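You operate a simulated robot arm through the tools that you are given. There is no shell and no other tool.

Carry out the task below with a simulated robot arm. There is one attempt and no reset: what you move stays moved.

Task
Empty the soap dish tray and scrub off the scum.
Fine: tip it into the sink; use the stain brush; tray back, brush back in its pocket, soap dish level on the tray again. What is to be rubbed or washed off counts as gone when no trace of it is left.
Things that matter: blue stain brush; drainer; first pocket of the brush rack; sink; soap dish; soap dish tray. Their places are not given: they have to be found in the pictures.

It is judged by the outcome, as a careful person would: the job done as asked, and still so three seconds after it is handed in. It fails if anything else is knocked over, pushed out of place, dropped, spilled or broken.

Robot
A 7-joint arm with a three-finger gripper, fixed in place. Base frame: the origin is on the floor under the middle of its stand, x ahead of it, y to its left, z up. Readings come in mm, rad, newtons and seconds.
It reaches about 1342 mm from its shoulder. Its first joint turns from -2.897 to 2.897 rad. Payload 2.69 kg.
Tool frame: the origin (TCP) lies between the finger pads and is the grasp point; the fingertips stand 30 mm ahead of it; z points along the fingers, y is the line along which they close. The gripper opens to 128 mm; its body begins 117 mm behind the TCP.
Orientation is that of the tool frame in the base frame, as [roll, pitch, yaw] about the fixed x, y, z axes, in that order (R = Rz(yaw) Ry(pitch) Rx(roll)). With the fingers straight down and closing along the base's y, the tool's x points along the base's -x, its y along +y and its z along -z.

Tools
- The arm moves only by the tool servo_tool. Its argument "targets" is a list of rows, each a list of 7 numbers: the finger opening in mm, from 0 to 128, then the shift along the tool's x, y, z in mm, then the turn, a rotation vector about the tool's x, y, z in rad. In form: [[grip, dx, dy, dz, rx, ry, rz], ...]. A call has 1 to 20 rows; each row shifts and turns the commanded pose from where the row before left it, along the tool's axes as they then stand. A row lasts 0.2 s, in which the tool goes at most 50 mm and 0.15 rad; a call with a longer step from one row to the next is refused whole, and so is a gripper value outside its range. Where a pose cannot be reached the arm comes as near as it can. A force on the tool above 40 N (or 10 N above the force at the start of the call, whichever is more), or a blocked arm, ends the call early, and 0.2 s more pass. The fingers move at their own pace (about 127 mm/s each) and stop on an object; they squeeze with about 33 N. The grip force told is the motor's: it shows also when the fingers shut on nothing. Time passes only in rows, and 0.2 s behind the last, so rows that do not move let the fingers close. It gives the time, the measured TCP pose, the force on the tool (base axes), the opening and the grip force at its end, in the units of the frame above (readings bear some noise), with the torque about the TCP (base axes, N m) and any sound that the robot's microphone picked up.
- Cameras (640 x 400 px; columns grow to the right, rows downward): "scene" is fixed at [401.5, 499.1, 1541.2]; the picture's right is [-0.62, -0.78, 0.00], its down [-0.50, 0.40, -0.77] and it looks along [0.60, -0.48, -0.64] (base axes); focal length 255 px, centre (320, 200). "wrist" rides on the gripper at [58, 54, -131] in the tool frame; the picture's right is [-0.68, 0.74, 0.00], its down [-0.62, -0.57, -0.55] and it looks along [-0.40, -0.37, 0.84] (tool axes); focal length 234 px, centre (320, 200).
- camera(camera): a new picture of that camera. The clock stands still meanwhile.
- raise_lower(by): moves the trunk up (or, below 0, down) by that many mm; the arm rides with it, the base frame stays. It gives what a move gives, with no picture.
- point_at(camera, pixels): for up to 12 pixels [column, row] of the newest picture of that camera ("zoom" is the newest enlarged one), the place [x, y, z] in the base frame of the surface seen there, good to about 3 mm. The clock stands still meanwhile.
- zoom(camera, box): a new picture of the part [left, top, right, bottom] of that camera's present view, enlarged. The clock stands still meanwhile.
- job_done(): hands the job in; it is judged then, once.

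Open the gripper and draw the arm clear of the work before you hand the job in, unless the task says otherwise.

The tools are called after ">>>" as name(argument=value, ...) on one line, values as JSON. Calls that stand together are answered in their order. servo_tool: Moves the arm, as the interface text tells. Its arguments: {"type":"object","properties":{"targets":{"type":"array","items":{"type":"array","items":{"type":"number"}}}},"required":["targets"]} The other tools are called the same way: raise_lower (by) moves the trunk up or down; camera (camera) takes a picture; point_at (camera, pixels) gives the place of the surface under pixels of a picture; zoom (camera, box) takes an enlarged picture of a part of a camera's view; job_done () hands the job in.

At the start:

```text
time: 0.0
ee_pos: [740.0, 60.7, 1343.4]
orientation: [3.14, 0.0, 3.141]
ft_force: [-0.7, 1.1, 0.2]
ft_torque: [0.02, -0.03, 0.02]
grip_width: 128.0
finger_force: 0.0
trunk travel left (down, up): [-200.0, 150.0]
```

scene: 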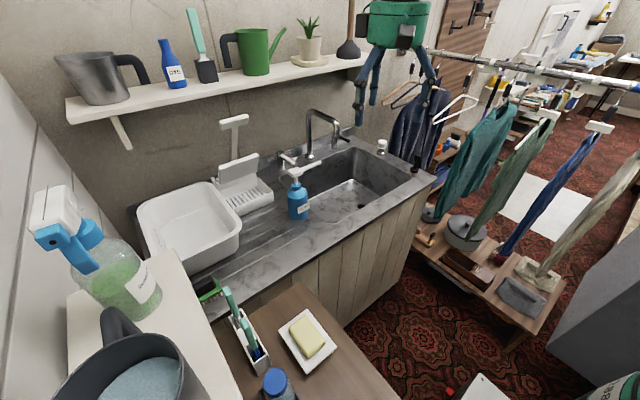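
wrist: 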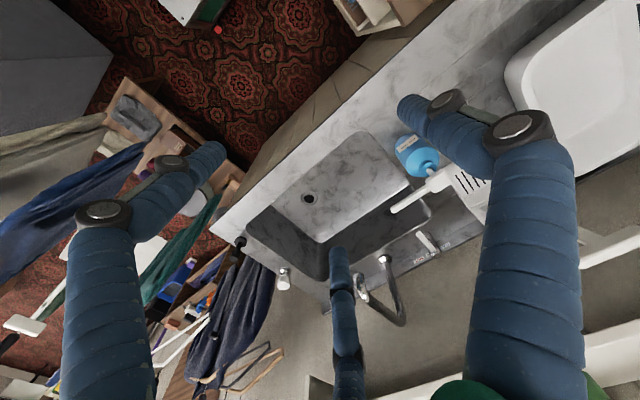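

The scene picture shows the soap dish around (307,340), the brush rack near (248,340), sink at (365,180). I'll zoom on these areas to look closely.

>>> zoom(camera="scene", box=[190, 270, 350, 400])

>>> zoom(camera="scene", box=[130, 90, 440, 290])

```text
3.08 times, centred on (270, 335) of scene
```

zoom: 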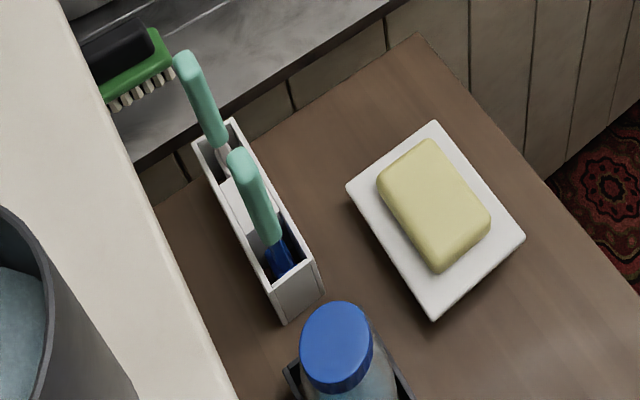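

```text
2.00 times, centred on (285, 190) of scene
```

zoom: 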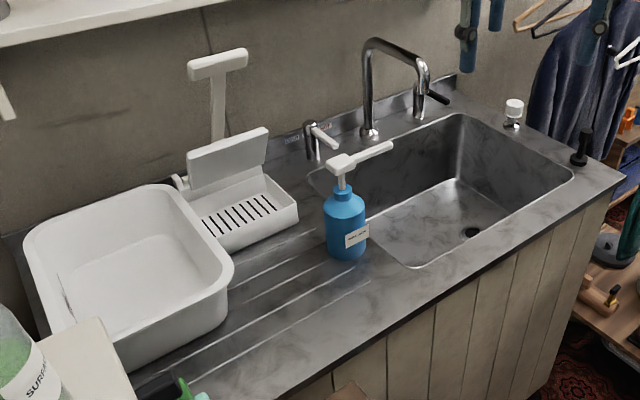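

The white slotted thing near (245,190) and the soap plate near (307,340) both need identifying. I'll zoom closer on each.

>>> zoom(camera="scene", box=[205, 105, 325, 225])

>>> zoom(camera="scene", box=[265, 295, 355, 385])

>>> zoom(camera="scene", box=[190, 270, 290, 400])

>>> zoom(camera="wrist", box=[340, 60, 640, 260])

```text
3.33 times, centred on (265, 165) of scene
```

zoom: 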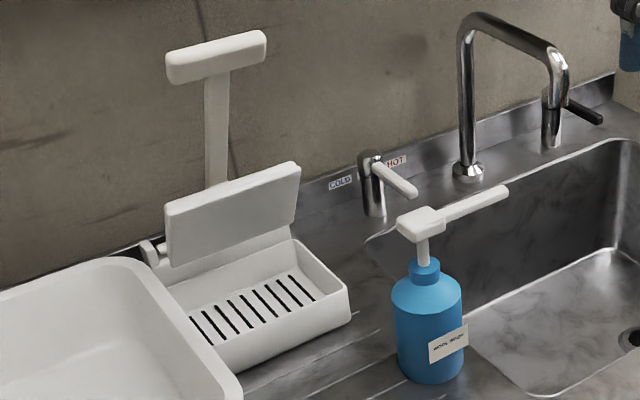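

```text
4.44 times, centred on (310, 340) of scene
```

zoom: 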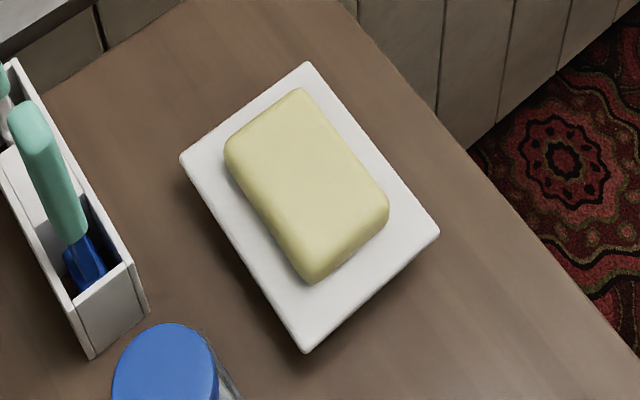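

```text
3.08 times, centred on (240, 335) of scene
```

zoom: 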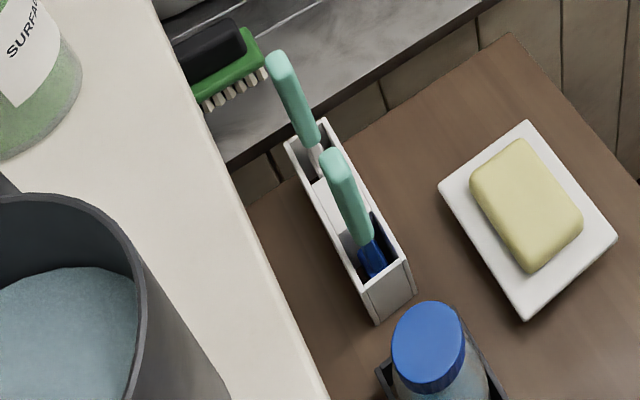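

```text
2.00 times, centred on (490, 160) of wrist
```

zoom: 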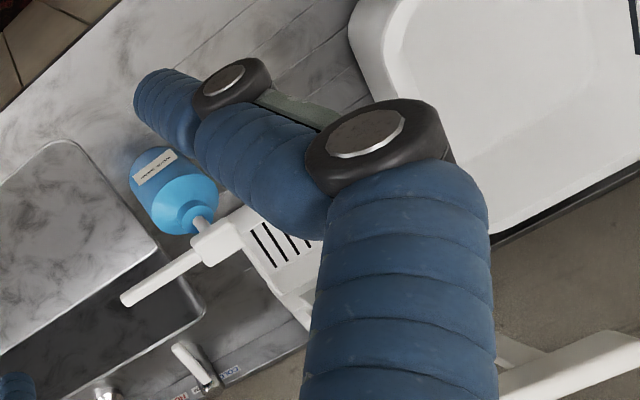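

The slotted box with an upright plate and a T-handle behind it looks like a soap dish on a tray. I'll measure places on it in a zoomed picture.

>>> zoom(camera="scene", box=[205, 105, 285, 225])

```text
3.33 times, centred on (245, 165) of scene
```

zoom: 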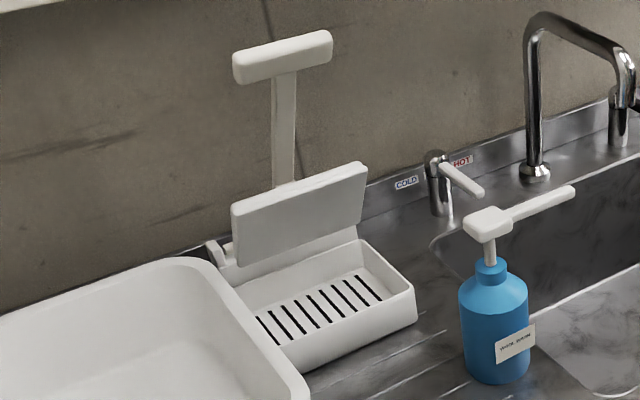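

>>> point_at(camera="zoom", pixels=[[240, 68], [325, 48], [285, 130], [240, 225], [360, 180], [300, 225], [310, 310], [410, 290], [410, 318], [300, 365], [222, 252], [280, 178]])

>>> point_at(camera="scene", pixels=[[307, 335], [250, 340], [298, 205], [360, 195], [400, 185], [310, 165], [320, 180], [300, 250], [430, 180], [250, 240], [346, 207], [340, 112]])

```text
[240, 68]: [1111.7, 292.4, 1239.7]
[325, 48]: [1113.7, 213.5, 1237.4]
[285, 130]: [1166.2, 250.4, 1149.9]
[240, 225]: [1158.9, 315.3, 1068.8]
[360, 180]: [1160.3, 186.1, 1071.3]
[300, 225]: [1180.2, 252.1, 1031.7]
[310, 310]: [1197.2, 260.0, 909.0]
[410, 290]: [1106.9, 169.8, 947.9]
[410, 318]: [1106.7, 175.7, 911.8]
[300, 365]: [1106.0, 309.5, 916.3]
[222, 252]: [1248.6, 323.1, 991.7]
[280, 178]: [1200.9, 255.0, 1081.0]
```

```text
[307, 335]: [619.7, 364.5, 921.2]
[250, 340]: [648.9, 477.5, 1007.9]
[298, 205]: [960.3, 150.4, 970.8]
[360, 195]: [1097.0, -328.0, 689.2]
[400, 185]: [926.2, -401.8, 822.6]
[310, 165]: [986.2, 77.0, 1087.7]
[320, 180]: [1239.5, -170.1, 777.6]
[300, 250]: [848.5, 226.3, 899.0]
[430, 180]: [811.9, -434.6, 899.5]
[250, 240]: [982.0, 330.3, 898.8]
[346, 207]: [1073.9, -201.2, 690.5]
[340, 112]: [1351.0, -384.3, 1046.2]
```

I'll measure the surroundings: shelf, wall, basin, sink edges, the table with the soap plate and brush rack.

>>> point_at(camera="scene", pixels=[[75, 110], [200, 82], [330, 65], [240, 205], [145, 225], [237, 232], [178, 271], [200, 182], [300, 170], [120, 120], [210, 290], [340, 290]])

>>> point_at(camera="scene", pixels=[[288, 163], [355, 143], [417, 178], [330, 214], [380, 240], [434, 180], [350, 190], [375, 200], [320, 115], [338, 140], [383, 148], [415, 165]])

>>> zoom(camera="scene", box=[200, 270, 300, 380])

```text
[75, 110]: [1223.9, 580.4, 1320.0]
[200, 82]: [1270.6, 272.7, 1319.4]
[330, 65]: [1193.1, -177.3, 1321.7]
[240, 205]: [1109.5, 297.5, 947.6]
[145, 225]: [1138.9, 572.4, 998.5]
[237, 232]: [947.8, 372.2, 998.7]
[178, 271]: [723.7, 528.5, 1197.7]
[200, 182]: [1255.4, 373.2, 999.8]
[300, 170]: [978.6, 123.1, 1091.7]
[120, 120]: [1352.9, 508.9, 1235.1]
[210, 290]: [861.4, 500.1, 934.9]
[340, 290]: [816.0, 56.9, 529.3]
```

```text
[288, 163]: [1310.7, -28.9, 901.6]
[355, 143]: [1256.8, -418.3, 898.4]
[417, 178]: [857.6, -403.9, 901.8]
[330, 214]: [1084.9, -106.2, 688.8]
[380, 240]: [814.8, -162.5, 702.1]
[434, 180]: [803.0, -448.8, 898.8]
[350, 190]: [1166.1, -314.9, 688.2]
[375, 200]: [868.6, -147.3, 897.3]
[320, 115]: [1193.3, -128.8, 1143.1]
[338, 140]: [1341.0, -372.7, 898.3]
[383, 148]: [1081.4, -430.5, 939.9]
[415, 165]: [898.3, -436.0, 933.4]
```

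```text
3.64 times, centred on (250, 325) of scene
```

zoom: 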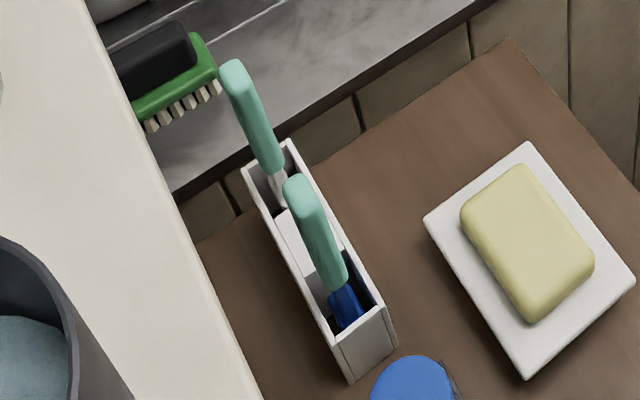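

The shelf underside is around z≈1300 at x>1190; sink floor z≈689, counter z≈899. I'll move the gripper to about (920,290,1240) and turn it so the wrist camera looks at the slotted dish and T-handle.

>>> servo_tool(targets=[[128, -25, 29, 13, 0, 0, 0], [128, -25, 29, 13, 0, 0, 0], [128, -25, 29, 13, 0, 0, 0], [128, -25, 29, 13, 0, 0, 0], [128, -25, 29, 13, 0, 0, 0], [128, -25, 29, 13, 0, 0, 0], [128, -25, 29, 13, 0, 0, 0], [128, -10, 26, 12, 0, 0, 0], [128, 0, 0, 0, 0, 0, -0.12], [128, 0, 0, 0, 0, 0, -0.12], [128, 0, 0, 0, 0, 0, -0.12], [128, 0, 0, 0, 0, 0, -0.12], [128, 0, 0, 0, 0, 0, -0.12]])

>>> camera(camera="wrist")

```text
time: 2.8
ee_pos: [924.2, 290.5, 1238.5]
orientation: [-3.14, 0.001, -2.537]
ft_force: [0.0, -0.2, 0.0]
ft_torque: [-0.02, -0.02, 0.01]
grip_width: 128.2
finger_force: 0.0
trunk travel left (down, up): [-200.0, 150.0]
```

```text
taken
```

wrist: 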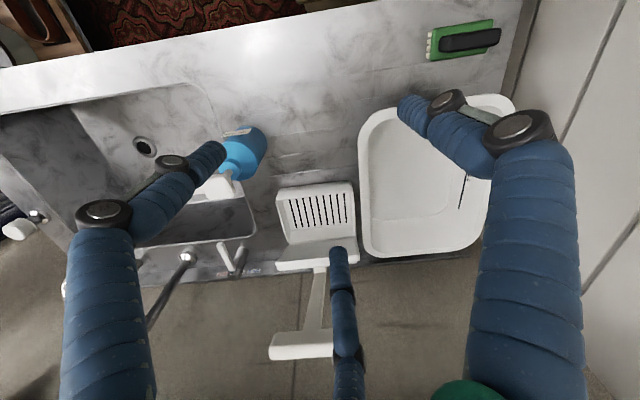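

The dish appears at (315,215) with its T-handle at (300,345). I'll zoom on it.

>>> zoom(camera="wrist", box=[240, 160, 380, 300])

>>> zoom(camera="wrist", box=[240, 240, 380, 370])

```text
2.86 times, centred on (310, 230) of wrist
```

zoom: 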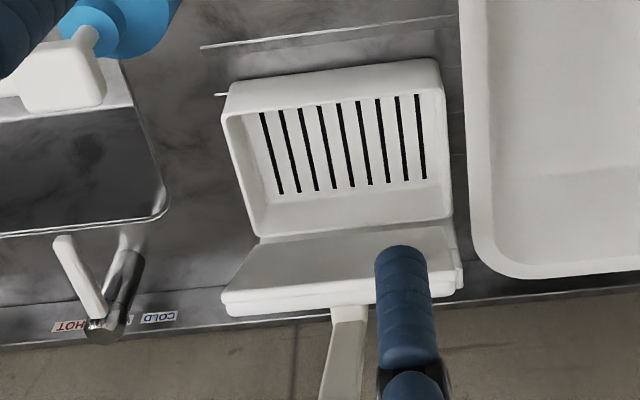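

```text
3.08 times, centred on (310, 305) of wrist
```

zoom: 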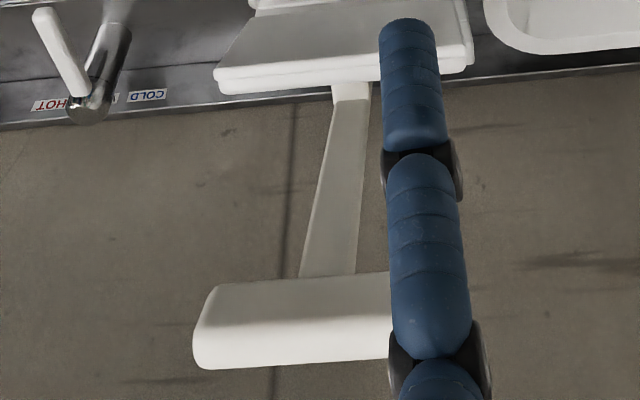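

The slotted box with lid and lever looks like a press, maybe not the soap dish. The plate with the soap on the table needs a closer look; first I measure the cabinet edge, the table and the rack around it.

>>> point_at(camera="scene", pixels=[[185, 290], [210, 345], [228, 392], [300, 310], [335, 345], [308, 370], [279, 333], [275, 385], [320, 390], [225, 330], [230, 315], [238, 360]])

>>> zoom(camera="scene", box=[210, 280, 280, 380])

```text
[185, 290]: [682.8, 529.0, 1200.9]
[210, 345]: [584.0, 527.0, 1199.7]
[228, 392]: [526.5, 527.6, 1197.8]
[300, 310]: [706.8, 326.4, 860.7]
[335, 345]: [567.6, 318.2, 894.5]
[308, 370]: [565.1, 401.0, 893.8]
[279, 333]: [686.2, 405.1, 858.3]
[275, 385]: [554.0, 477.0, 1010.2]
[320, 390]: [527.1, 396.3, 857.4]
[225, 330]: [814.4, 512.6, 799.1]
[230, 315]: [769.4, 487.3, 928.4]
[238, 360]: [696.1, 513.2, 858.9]
```

```text
4.00 times, centred on (245, 330) of scene
```

zoom: 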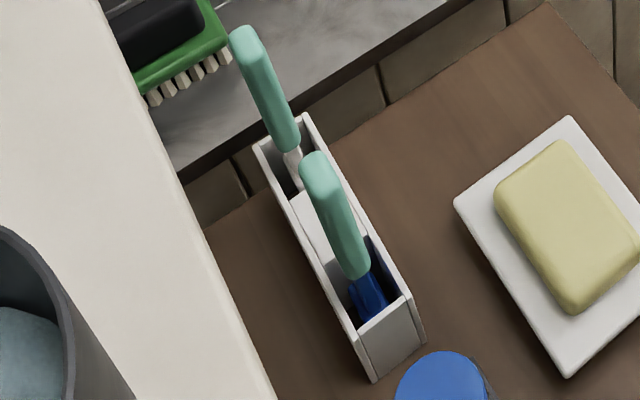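

Table top z≈858, soap plate rim z≈894. I'll move the gripper back to around (540,330,1180) to look at the soap plate and rack with the wrist camera.

>>> servo_tool(targets=[[128, 29.3, 25.1, 5.8, 0, 0, 0], [128, 29.3, 25.1, 5.8, 0, 0, 0], [128, 29.3, 25.1, 5.8, 0, 0, 0], [128, 29.3, 25.1, 5.8, 0, 0, 0], [128, 29.3, 25.1, 5.8, 0, 0, 0], [128, 29.3, 25.1, 5.8, 0, 0, 0], [128, 29.3, 25.1, 5.8, 0, 0, 0], [128, 29.3, 25.1, 5.8, 0, 0, 0], [128, 29.3, 25.1, 5.8, 0, 0, 0], [128, 29.3, 25.1, 5.8, 0, 0, 0]])

>>> camera(camera="wrist")

>>> camera(camera="scene")

```text
time: 5.0
ee_pos: [540.9, 330.6, 1181.4]
orientation: [3.141, -0.001, -2.542]
ft_force: [0.7, 1.2, -0.2]
ft_torque: [0.0, -0.01, -0.04]
grip_width: 128.1
finger_force: 0.1
trunk travel left (down, up): [-200.0, 150.0]
```

```text
taken
```

wrist: 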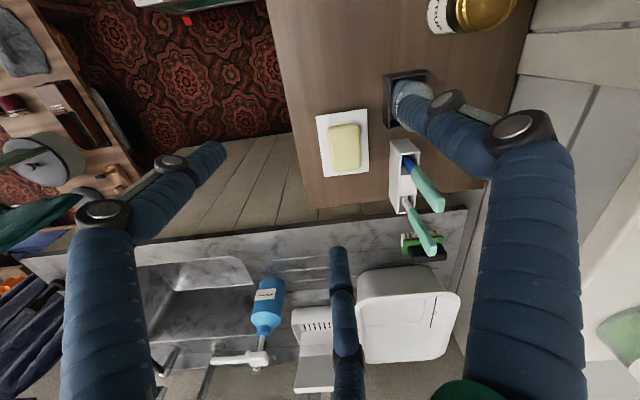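

```text
taken
```

scene: 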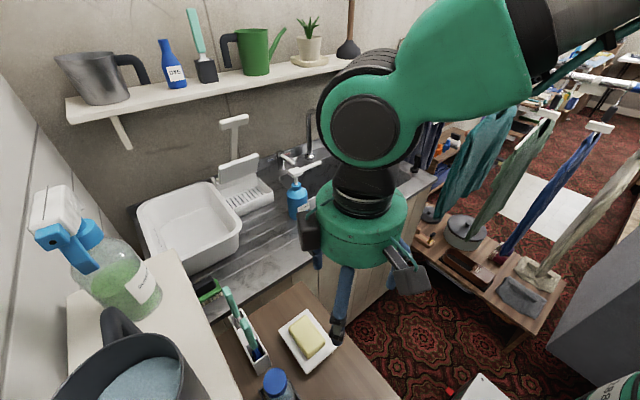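

The soap plate is at (343,143) and the rack at (405,180) in the wrist view. I'll zoom on both.

>>> zoom(camera="wrist", box=[300, 95, 390, 190])

>>> zoom(camera="wrist", box=[365, 60, 475, 270])

>>> zoom(camera="wrist", box=[270, 0, 540, 140])

```text
4.21 times, centred on (345, 142) of wrist
```

zoom: 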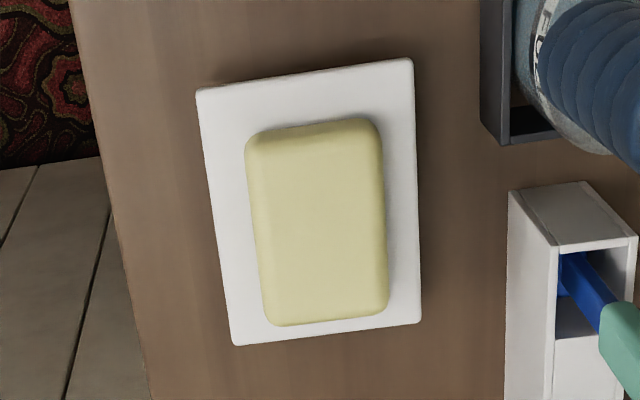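

```text
1.90 times, centred on (420, 165) of wrist
```

zoom: 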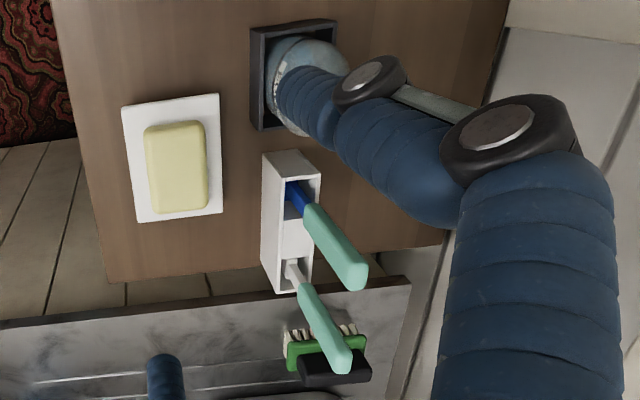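

```text
2.37 times, centred on (405, 70) of wrist
```

zoom: 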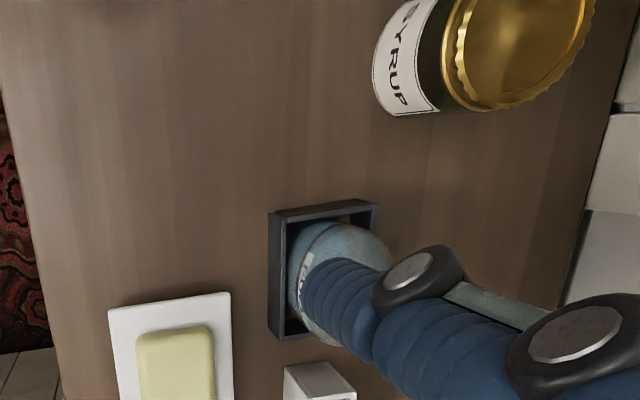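

I want a side view of the plate to see if there's a tray below. First I measure the syrup jar, bottle and table edge so I don't hit them.

>>> point_at(camera="wrist", pixels=[[440, 15], [490, 8], [405, 90], [390, 100], [290, 60], [540, 20], [400, 155], [418, 145], [400, 205], [320, 118], [368, 110], [326, 175]])

>>> point_at(camera="zoom", pixels=[[380, 50], [540, 50], [110, 312], [228, 295], [270, 215], [375, 205], [330, 265]])

```text
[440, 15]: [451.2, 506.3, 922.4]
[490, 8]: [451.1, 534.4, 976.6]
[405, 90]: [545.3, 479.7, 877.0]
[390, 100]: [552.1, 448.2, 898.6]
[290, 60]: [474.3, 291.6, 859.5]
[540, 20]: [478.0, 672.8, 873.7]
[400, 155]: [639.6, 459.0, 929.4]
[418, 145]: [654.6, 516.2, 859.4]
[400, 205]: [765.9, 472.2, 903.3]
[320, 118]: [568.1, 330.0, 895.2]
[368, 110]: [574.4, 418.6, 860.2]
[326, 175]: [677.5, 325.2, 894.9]
```

```text
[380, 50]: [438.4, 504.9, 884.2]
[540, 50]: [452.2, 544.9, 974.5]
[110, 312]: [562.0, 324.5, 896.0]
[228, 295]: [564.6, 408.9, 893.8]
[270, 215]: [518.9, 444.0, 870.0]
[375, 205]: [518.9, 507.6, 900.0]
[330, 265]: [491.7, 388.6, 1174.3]
```

Dish corners span about x 562–678, y 324–408 at z≈894. I'll lower to about (470,330,1040) and tilt the tool so the wrist camera looks at the dish from the side.

>>> servo_tool(targets=[[128, 14.6, 10, 35, 0, 0, 0], [128, 14.6, 10, 35, 0, 0, 0], [128, 14.6, 10, 35, 0, 0, 0], [128, 14.6, 10, 35, 0, 0, 0], [128, 0, 0, 0, 0.09, -0.098, 0], [128, 0, 0, 0, 0.09, -0.098, 0], [128, 0, 0, 0, 0.09, -0.098, 0], [128, 0, 0, 0, 0.09, -0.098, 0]])

>>> camera(camera="wrist")

```text
time: 6.8
ee_pos: [470.1, 331.5, 1041.9]
orientation: [-2.762, 0.384, -2.466]
ft_force: [-0.2, -0.1, -0.5]
ft_torque: [-0.04, 0.08, -0.01]
grip_width: 127.9
finger_force: 0.1
trunk travel left (down, up): [-200.0, 150.0]
```

```text
taken
```

wrist: 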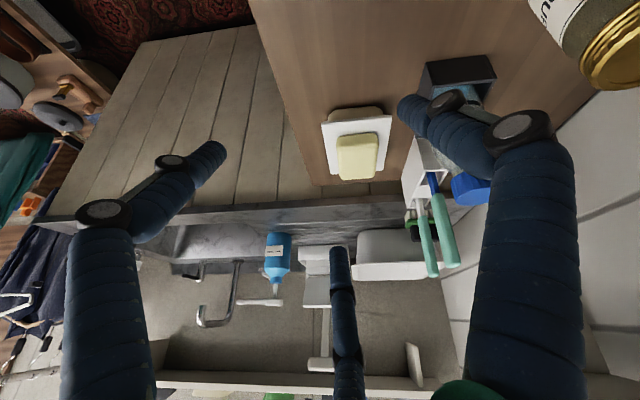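

There is something wooden-coloured under the white plate near (353,112). I'll zoom in there.

>>> zoom(camera="wrist", box=[310, 90, 410, 190])

>>> zoom(camera="wrist", box=[390, 120, 490, 290])

```text
4.00 times, centred on (360, 140) of wrist
```

zoom: 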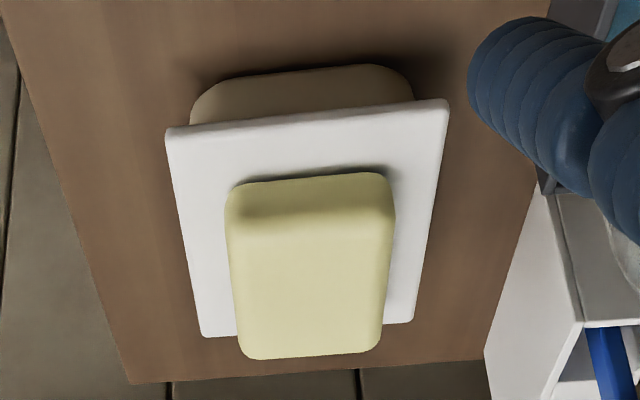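

```text
2.35 times, centred on (440, 205) of wrist
```

zoom: 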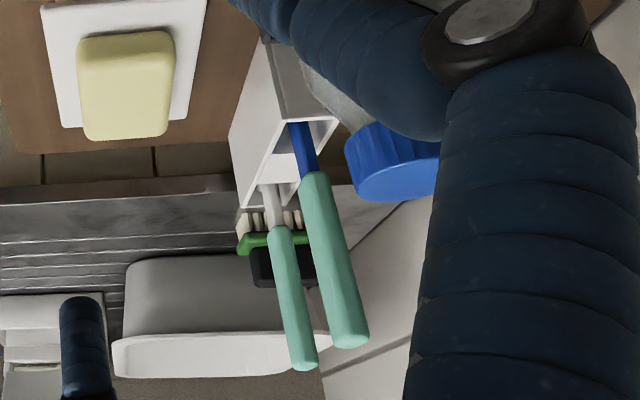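

Under the white plate (soap dish with soap) there is a tan tray: that's the soap dish tray. I'll measure the dish, tray and brush geometry from this wrist view.

>>> point_at(camera="wrist", pixels=[[432, 185], [445, 225], [450, 262], [421, 215], [433, 272], [430, 145], [405, 190], [412, 170], [442, 160], [470, 190], [355, 110], [333, 117]])

>>> zoom(camera="wrist", box=[310, 90, 410, 190])

>>> point_at(camera="zoom", pixels=[[200, 100], [300, 75], [410, 85], [300, 100], [172, 135], [442, 108], [205, 330], [412, 315], [235, 195], [390, 185], [250, 350], [300, 270]])

```text
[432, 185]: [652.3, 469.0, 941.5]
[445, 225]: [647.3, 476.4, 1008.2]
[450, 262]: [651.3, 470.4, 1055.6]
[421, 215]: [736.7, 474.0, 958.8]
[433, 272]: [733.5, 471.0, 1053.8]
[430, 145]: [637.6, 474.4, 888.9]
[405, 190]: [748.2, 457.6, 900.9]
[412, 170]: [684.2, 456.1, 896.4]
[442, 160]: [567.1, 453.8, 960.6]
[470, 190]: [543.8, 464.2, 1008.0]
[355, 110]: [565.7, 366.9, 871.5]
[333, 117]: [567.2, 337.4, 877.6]
```

```text
4.00 times, centred on (360, 140) of wrist
```

zoom: 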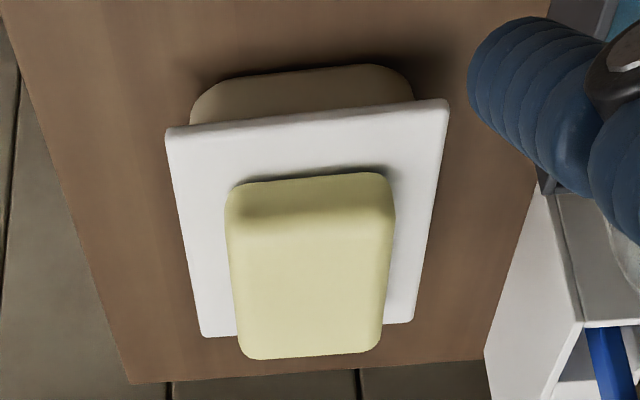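

```text
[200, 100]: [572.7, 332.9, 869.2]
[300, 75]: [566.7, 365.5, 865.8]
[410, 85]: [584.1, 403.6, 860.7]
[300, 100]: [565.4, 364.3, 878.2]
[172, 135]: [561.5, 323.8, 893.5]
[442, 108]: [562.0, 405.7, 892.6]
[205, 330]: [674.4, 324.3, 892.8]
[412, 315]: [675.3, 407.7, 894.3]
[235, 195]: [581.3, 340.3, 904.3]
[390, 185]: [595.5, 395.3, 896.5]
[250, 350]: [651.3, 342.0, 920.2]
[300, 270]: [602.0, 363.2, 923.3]
```

Dish plate spans x 561–678, y 323–408 with top at z≈894; the tray below starts around x 565. Blue brush handle stands vertical at about (650,472), top ~1060. I'll close the fingers once in free air to see how they converge.

>>> servo_tool(targets=[[0, 0, 0, 0, 0, 0, 0], [0, 0, 0, 0, 0, 0, 0], [0, 0, 0, 0, 0, 0, 0], [0, 0, 0, 0, 0, 0, 0]])

>>> camera(camera="wrist")

>>> camera(camera="scene")

```text
time: 7.8
ee_pos: [470.2, 331.1, 1041.3]
orientation: [-2.762, 0.382, -2.465]
ft_force: [-0.1, 0.8, -0.1]
ft_torque: [0.01, -0.03, -0.02]
grip_width: 1.9
finger_force: 31.5
trunk travel left (down, up): [-200.0, 150.0]
```

```text
taken
```

wrist: 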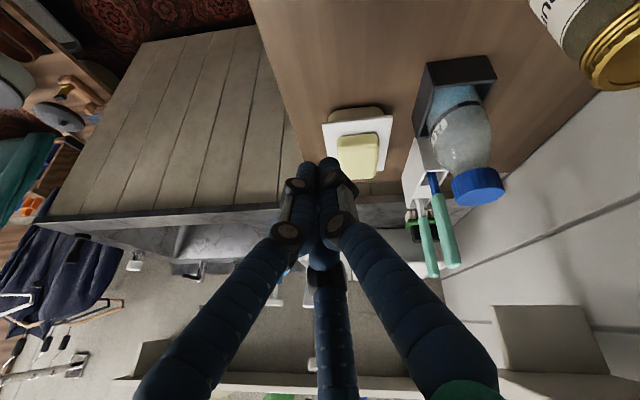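

```text
taken
```

scene: 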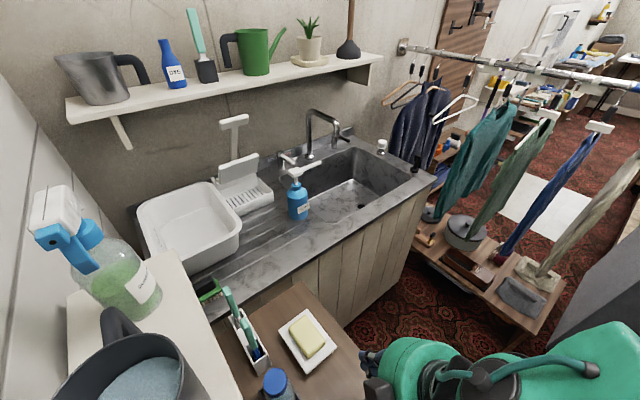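

The three fingers meet neatly at the centre, so thin handles can be gripped. Now I turn the tool straight down again (closing along base y) with a 104 mm opening and move over the dish centre at about (619,365).

>>> servo_tool(targets=[[104, 0, 0, 0, -0.09, 0.098, 0], [104, 0, 0, 0, -0.09, 0.098, 0], [104, 0, 0, 0, -0.09, 0.098, 0], [104, 0, 0, 0, -0.09, 0.098, 0], [104, 0, 0, 0, 0, 0, 0.12], [104, 0, 0, 0, 0, 0, 0.12], [104, 0, 0, 0, 0, 0, 0.12], [104, 0, 0, 0, 0, 0, 0.12], [104, 0, 0, 0, 0, 0, 0.12], [104, -37, 8.6, 0, 0, 0, 0], [104, -37, 8.6, 0, 0, 0, 0], [104, -37, 8.6, 0, 0, 0, 0], [104, -37, 8.6, 0, 0, 0, 0], [104, 0, 0, 0, 0, 0, 0]])

>>> camera(camera="wrist")

>>> camera(camera="scene")

```text
time: 10.8
ee_pos: [618.4, 364.8, 1040.4]
orientation: [3.141, -0.002, 3.141]
ft_force: [0.2, 0.2, -0.7]
ft_torque: [-0.02, 0.06, -0.03]
grip_width: 104.0
finger_force: 0.1
trunk travel left (down, up): [-200.0, 150.0]
```

```text
taken
```

wrist: 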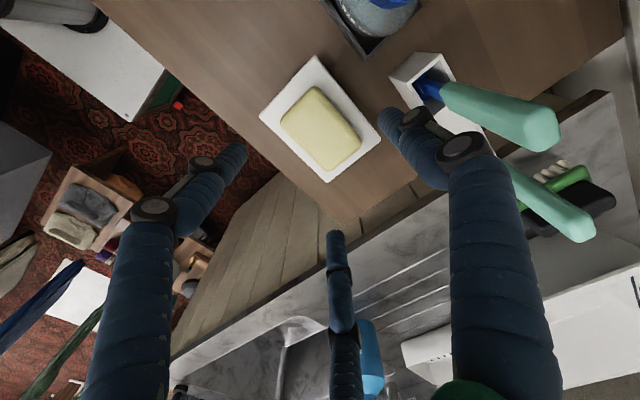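

```text
taken
```

scene: 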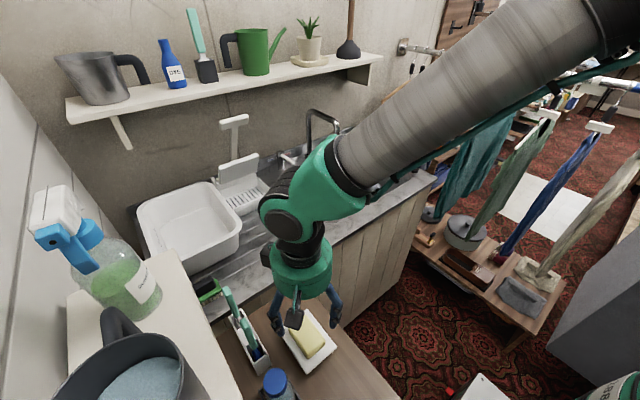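

The dish is visible at (320,118) between the fingers. I'll measure its corners from here before descending.

>>> zoom(camera="wrist", box=[240, 40, 480, 200])

>>> point_at(camera="wrist", pixels=[[262, 115], [317, 57], [327, 181], [378, 139], [290, 87], [346, 97], [296, 150], [353, 162], [430, 70], [395, 80], [450, 90], [540, 125]])

```text
2.50 times, centred on (360, 120) of wrist
```

zoom: 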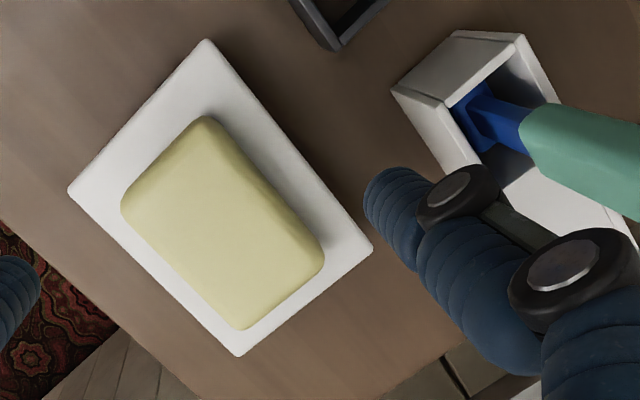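

```text
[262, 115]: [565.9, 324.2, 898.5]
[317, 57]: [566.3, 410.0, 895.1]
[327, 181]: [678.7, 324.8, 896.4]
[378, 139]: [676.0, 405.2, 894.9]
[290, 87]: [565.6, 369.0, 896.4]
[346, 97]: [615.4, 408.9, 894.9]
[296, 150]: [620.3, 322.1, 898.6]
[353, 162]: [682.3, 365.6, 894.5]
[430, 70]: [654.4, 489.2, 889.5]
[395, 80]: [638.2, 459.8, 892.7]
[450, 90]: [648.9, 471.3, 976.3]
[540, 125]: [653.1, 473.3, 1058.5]
```

Plate centre is about (621.5,365.8). I centre the gripper and descend to TCP z≈901 with the fingers beside the plate.

>>> servo_tool(targets=[[104, -3, 1, 20, 0, 0, 0], [104, 0, 0, 25, 0, 0, 0], [104, 0, 0, 25, 0, 0, 0], [104, 0, 0, 25, 0, 0, 0], [104, 0, 0, 20, 0, 0, 0], [104, 0, 0, 14, 0, 0, 0], [104, 0, 0, 10, 0, 0, 0], [104, 0, 0, 0, 0, 0, 0]])

>>> camera(camera="wrist")

>>> zoom(camera="scene", box=[200, 240, 380, 400])

```text
time: 12.4
ee_pos: [623.5, 369.0, 912.5]
orientation: [3.136, 0.008, -3.141]
ft_force: [-3.7, -1.8, 30.2]
ft_torque: [-1.11, 1.46, 0.14]
grip_width: 122.2
finger_force: 13.1
trunk travel left (down, up): [-200.0, 150.0]
stopped in row 7: the force on the tool passed its limit at 41 N (the readings are from after the stop); the commanded pose is now the measured one
```

```text
taken
```

wrist: 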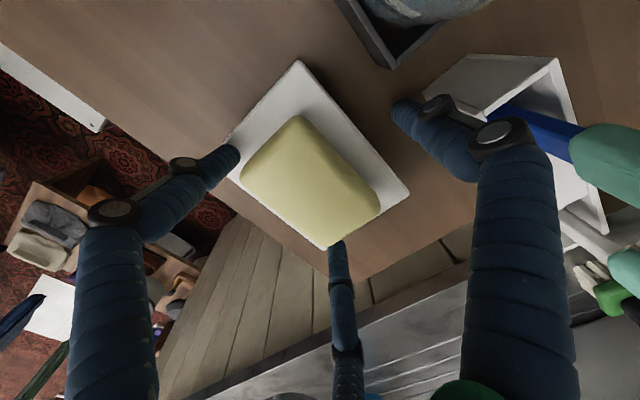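

```text
2.50 times, centred on (290, 320) of scene
```

zoom: 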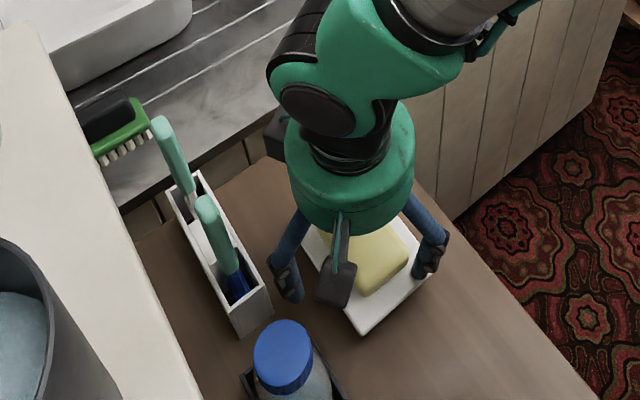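

Contact: the grip was forced to 122 mm. From the picture the three fingers sit 120° apart (one at +y, two at −y/±x), so an 84 mm plate needs about 112 mm opening and a y offset. I raise straight up and check the dish.

>>> servo_tool(targets=[[128, 0, 0, -5, 0, 0, 0], [128, 0, 0, -10, 0, 0, 0], [128, 0, 0, -25, 0, 0, 0], [128, 0, 0, -30, 0, 0, 0], [128, 0, 0, -30, 0, 0, 0], [128, 0, 0, -20, 0, 0, 0]])

>>> zoom(camera="wrist", box=[200, 0, 520, 200])

>>> zoom(camera="scene", box=[200, 240, 380, 400])

```text
time: 13.8
ee_pos: [623.5, 366.3, 1028.9]
orientation: [3.141, 0.004, -3.141]
ft_force: [0.3, 0.3, -0.3]
ft_torque: [-0.01, -0.05, -0.01]
grip_width: 128.0
finger_force: 0.1
trunk travel left (down, up): [-200.0, 150.0]
```

```text
2.00 times, centred on (360, 100) of wrist
```

zoom: 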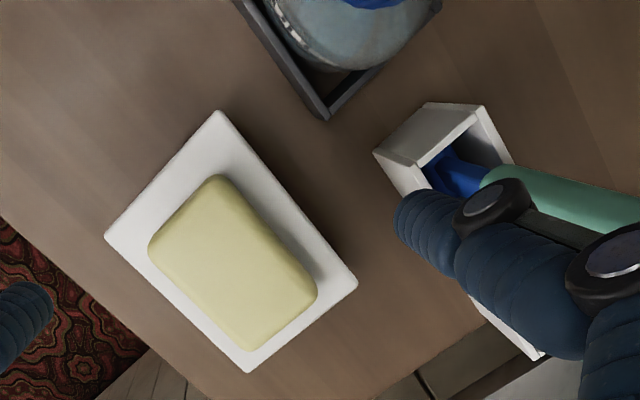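

```text
2.50 times, centred on (290, 320) of scene
```

zoom: 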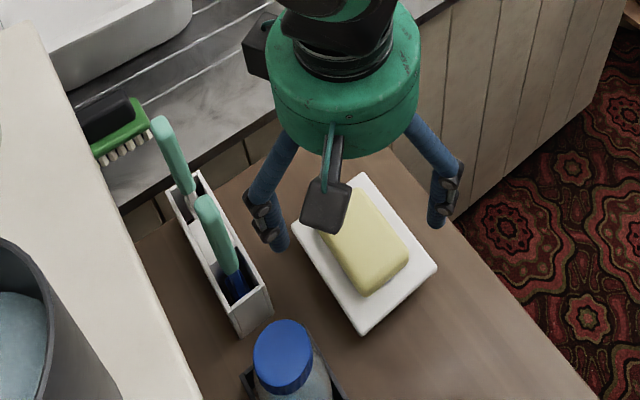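

The dish seems intact and level. I re-measure its corners from a new wrist picture.

>>> zoom(camera="wrist", box=[230, 40, 400, 200])

>>> point_at(camera="wrist", pixels=[[254, 118], [311, 58], [323, 184], [376, 142], [281, 88], [345, 100], [290, 151], [350, 163], [310, 110], [345, 146], [305, 158], [280, 122]])

```text
2.50 times, centred on (315, 120) of wrist
```

zoom: 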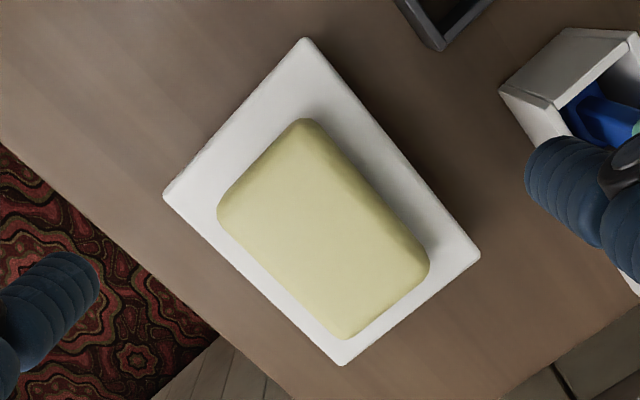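

```text
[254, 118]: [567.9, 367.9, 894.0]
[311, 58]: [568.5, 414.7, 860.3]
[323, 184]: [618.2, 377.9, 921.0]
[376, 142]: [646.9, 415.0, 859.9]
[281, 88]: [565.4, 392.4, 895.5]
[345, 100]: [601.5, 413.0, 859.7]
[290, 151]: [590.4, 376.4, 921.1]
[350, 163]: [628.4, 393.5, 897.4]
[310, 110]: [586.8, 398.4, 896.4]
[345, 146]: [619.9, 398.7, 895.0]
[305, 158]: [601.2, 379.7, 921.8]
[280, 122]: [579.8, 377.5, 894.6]
```

Those pixels referred to the older picture, so I measure again on the newest zoom: corners at (165,196), (305,40), (343,363), (478,253).

>>> point_at(camera="zoom", pixels=[[168, 196], [304, 42], [343, 361], [475, 253], [235, 118], [390, 146], [255, 280], [408, 308], [215, 135], [430, 195], [300, 200], [270, 290]])

```text
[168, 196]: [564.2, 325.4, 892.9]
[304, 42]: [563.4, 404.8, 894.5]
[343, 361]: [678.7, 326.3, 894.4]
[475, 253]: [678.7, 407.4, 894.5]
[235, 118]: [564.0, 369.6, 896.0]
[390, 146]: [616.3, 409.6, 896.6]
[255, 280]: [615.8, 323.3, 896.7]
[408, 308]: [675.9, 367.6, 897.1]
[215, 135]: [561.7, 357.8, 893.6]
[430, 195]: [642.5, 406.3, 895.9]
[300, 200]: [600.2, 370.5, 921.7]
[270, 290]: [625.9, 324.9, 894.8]
```

Plate is at x 562–680, y 323.5–408.5, unmoved. With fingers 120° apart a better grasp is the lone finger on the +x edge and the other two on the ±y edges, so I yaw the tool by +90° here, high above, and check.

>>> servo_tool(targets=[[128, 0, 0, -10, 0, 0, 0.15], [128, 0, 0, -10, 0, 0, 0.15], [128, 0, 0, 0, 0, 0, 0.15], [128, 0, 0, 0, 0, 0, 0.15], [128, 0, 0, 0, 0, 0, 0.15], [128, 0, 0, 0, 0, 0, 0.15], [128, 0, 0, 0, 0, 0, 0.15], [128, 0, 0, 0, 0, 0, 0.15], [128, 0, 0, 0, 0, 0, 0.15], [128, 0, 0, 0, 0, 0, 0.15], [128, 0, 0, 0, 0, 0, 0.0708], [128, 0, 0, 0, 0, 0, 0]])

>>> camera(camera="wrist")

>>> camera(camera="scene")

```text
time: 16.4
ee_pos: [623.4, 368.2, 1049.6]
orientation: [3.138, -0.001, 1.571]
ft_force: [0.0, -0.5, -0.2]
ft_torque: [-0.01, 0.03, -0.02]
grip_width: 128.1
finger_force: 0.0
trunk travel left (down, up): [-200.0, 150.0]
```

```text
taken
```

wrist: 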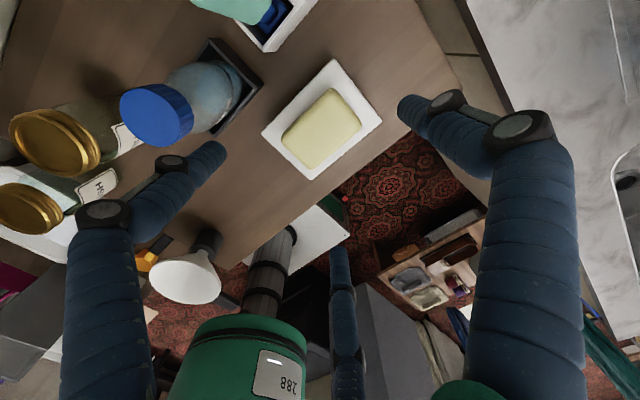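

```text
taken
```

scene: 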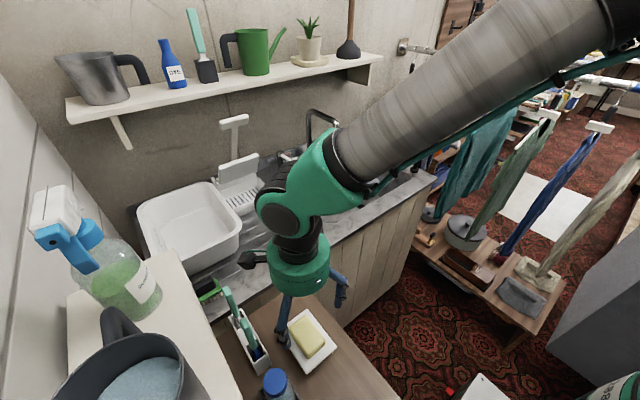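

The wrist camera box now shows at (248,258) in the scene view. I'll measure its extents and the fingers to check clearance from the brush handles.

>>> zoom(camera="scene", box=[210, 200, 370, 380])

>>> point_at(camera="scene", pixels=[[242, 256], [248, 268], [262, 257], [272, 280], [328, 275], [285, 305], [280, 340], [340, 295], [300, 292]])

>>> point_at(camera="wrist", pixels=[[155, 110], [55, 140], [30, 200], [190, 275], [80, 215], [215, 240], [265, 240], [330, 195], [215, 50], [110, 180]])

```text
2.22 times, centred on (290, 290) of scene
```

zoom: 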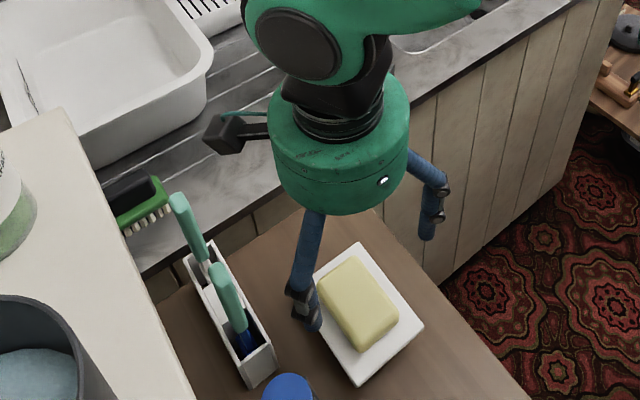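

```text
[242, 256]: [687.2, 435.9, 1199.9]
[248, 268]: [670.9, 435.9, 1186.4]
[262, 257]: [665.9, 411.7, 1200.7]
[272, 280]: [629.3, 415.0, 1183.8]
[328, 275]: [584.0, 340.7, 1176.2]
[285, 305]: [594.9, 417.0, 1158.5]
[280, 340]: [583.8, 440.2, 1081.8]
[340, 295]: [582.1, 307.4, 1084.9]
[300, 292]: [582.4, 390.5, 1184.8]
```

```text
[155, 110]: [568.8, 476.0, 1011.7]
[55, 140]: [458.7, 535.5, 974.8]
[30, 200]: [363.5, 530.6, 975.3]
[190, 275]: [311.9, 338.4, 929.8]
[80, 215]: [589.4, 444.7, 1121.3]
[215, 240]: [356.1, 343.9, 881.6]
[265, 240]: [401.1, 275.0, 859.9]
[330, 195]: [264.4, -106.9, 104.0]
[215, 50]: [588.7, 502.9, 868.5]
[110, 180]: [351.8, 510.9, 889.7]
```

Camera box and knuckles clear the handles (knuckle outer y≈443, handle from y≈459). I shift to (630,366) and descend to z≈900.

>>> servo_tool(targets=[[128, -2.2, 6.6, 20, 0, 0, 0], [128, 0, 0, 25, 0, 0, 0], [128, 0, 0, 25, 0, 0, 0], [128, 0, 0, 20, 0, 0, 0], [128, 0, 0, 15, 0, 0, 0], [128, 0, 0, 12, 0, 0, 0], [128, 0, 0, 12, 0, 0, 0], [128, 0, 0, 10, 0, 0, 0], [128, 0, 0, 9, 0, 0, 0], [128, 0, 0, 0, 0, 0, 0]])

>>> camera(camera="wrist")

>>> zoom(camera="scene", box=[200, 240, 380, 400])

```text
time: 18.6
ee_pos: [631.6, 365.7, 901.5]
orientation: [3.139, -0.002, 1.57]
ft_force: [-0.3, 1.0, -0.1]
ft_torque: [0.04, 0.01, 0.0]
grip_width: 128.2
finger_force: 0.1
trunk travel left (down, up): [-200.0, 150.0]
```

```text
taken
```

wrist: 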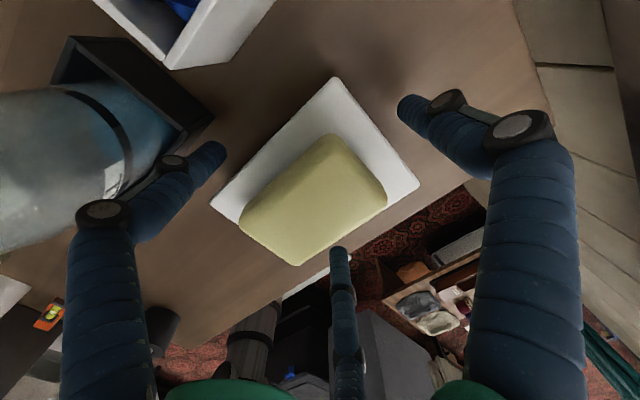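

```text
2.50 times, centred on (290, 320) of scene
```

zoom: 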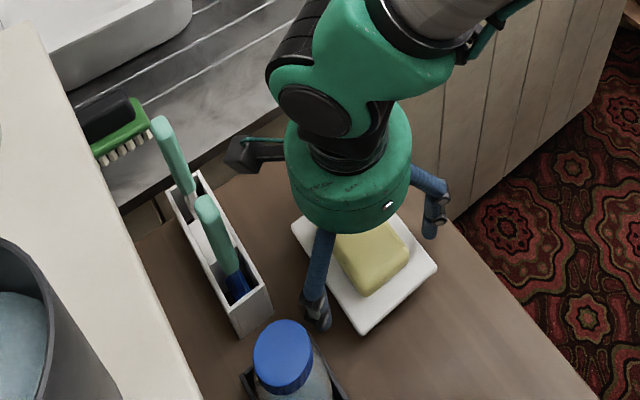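

Fingers are around the plate with no contact. I close gradually and watch the grip force.

>>> servo_tool(targets=[[118, 0, 0, 0, 0, 0, 0], [112, 0, 0, 0, 0, 0, 0], [106, 0, 0, 0, 0, 0, 0], [102, 0, 0, 0, 0, 0, 0], [98, 0, 0, 0, 0, 0, 0], [94, 0, 0, 0, 0, 0, 0], [90, 0, 0, 0, 0, 0, 0], [86, 0, 0, 0, 0, 0, 0]])

>>> camera(camera="wrist")

>>> zoom(camera="scene", box=[200, 240, 380, 400])

```text
time: 20.4
ee_pos: [629.0, 365.4, 901.0]
orientation: [3.137, -0.001, 1.571]
ft_force: [-0.9, -1.9, 4.2]
ft_torque: [-0.04, 0.14, 0.01]
grip_width: 105.4
finger_force: 14.1
trunk travel left (down, up): [-200.0, 150.0]
```

```text
taken
```

wrist: 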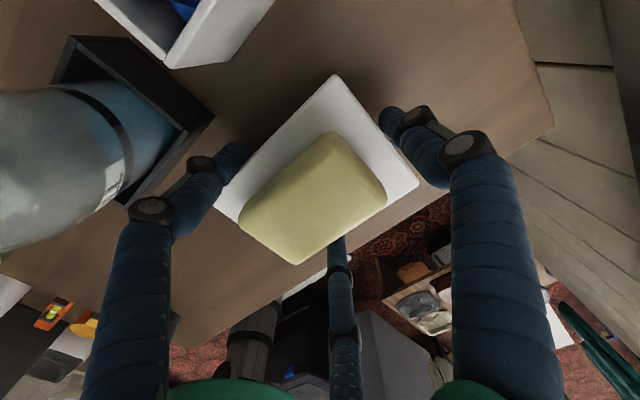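

```text
2.50 times, centred on (290, 320) of scene
```

zoom: 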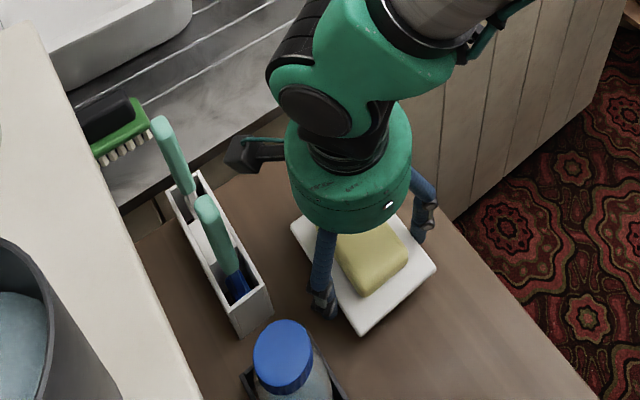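

Contact at 105 mm with 14 N. I tighten further to reach the full squeeze.

>>> servo_tool(targets=[[78, 0, 0, 0, 0, 0, 0], [70, 0, 0, 0, 0, 0, 0], [60, 0, 0, 0, 0, 0, 0], [60, 0, 0, 0, 0, 0, 0]])

>>> zoom(camera="wrist", box=[200, 60, 440, 280])

```text
time: 21.4
ee_pos: [630.7, 365.7, 901.1]
orientation: [3.138, -0.003, 1.571]
ft_force: [-3.3, -1.5, 5.9]
ft_torque: [-0.02, 0.18, 0.0]
grip_width: 104.8
finger_force: 32.3
trunk travel left (down, up): [-200.0, 150.0]
```

```text
1.82 times, centred on (320, 170) of wrist
```

zoom: 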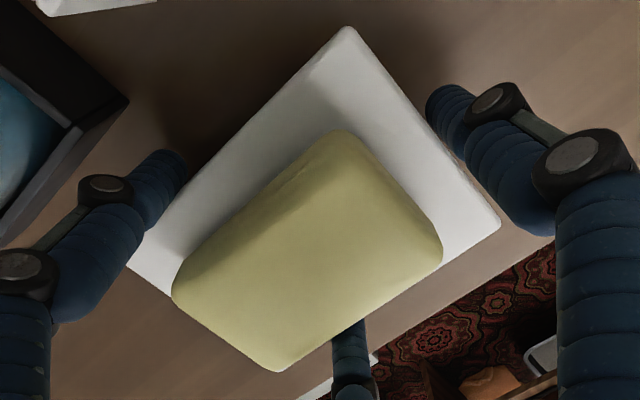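

Grip is 32 N at 104.8 mm. I lift slowly by about 20 mm and check that only the plate came up, level.

>>> servo_tool(targets=[[60, 0, 0, -3, 0, 0, 0], [60, 0, 0, -4, 0, 0, 0], [60, 0, 0, -5, 0, 0, 0], [60, 0, 0, -6, 0, 0, 0], [60, 0, 0, -6, 0, 0, 0], [60, 0, 0, 0, 0, 0, 0]])

>>> camera(camera="wrist")

>>> zoom(camera="scene", box=[200, 240, 380, 400])

```text
time: 22.8
ee_pos: [630.6, 365.5, 925.3]
orientation: [3.14, -0.001, 1.57]
ft_force: [-0.2, 0.5, -2.7]
ft_torque: [0.02, -0.05, -0.02]
grip_width: 104.8
finger_force: 33.0
trunk travel left (down, up): [-200.0, 150.0]
```

```text
taken
```

wrist: 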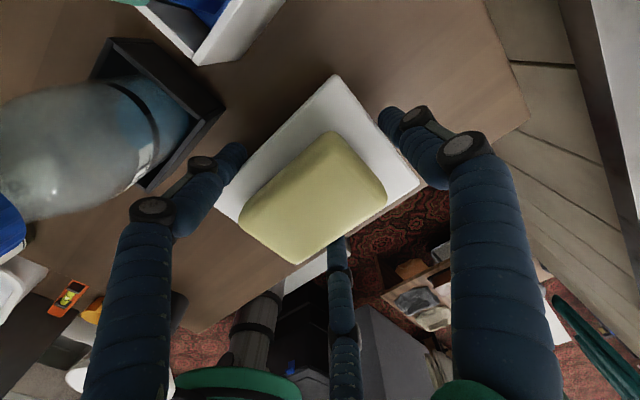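

```text
2.50 times, centred on (290, 320) of scene
```

zoom: 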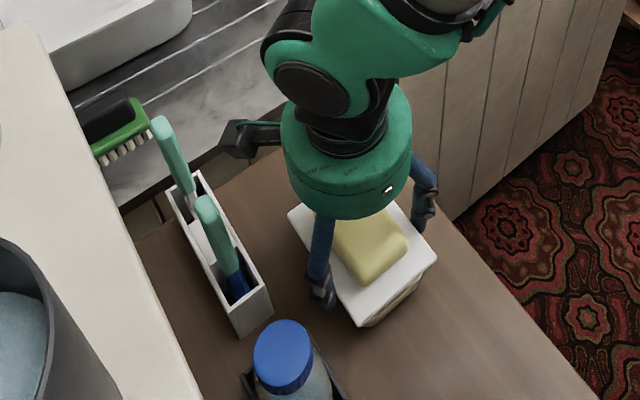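

Plate lifted with 2.7 N weight. I zoom in to see whether the tan tray near (400,305) stayed on the table.

>>> zoom(camera="scene", box=[275, 300, 345, 385])

```text
4.71 times, centred on (310, 342) of scene
```

zoom: 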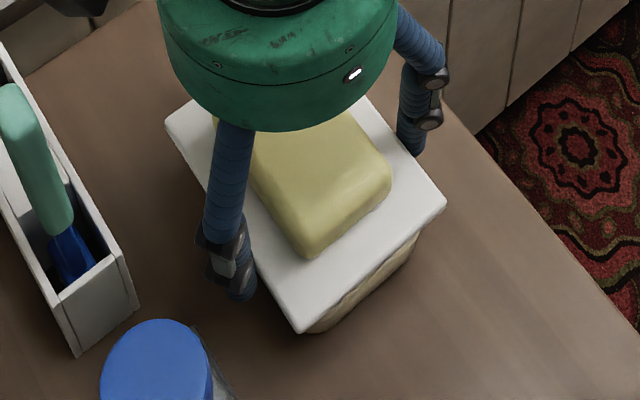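

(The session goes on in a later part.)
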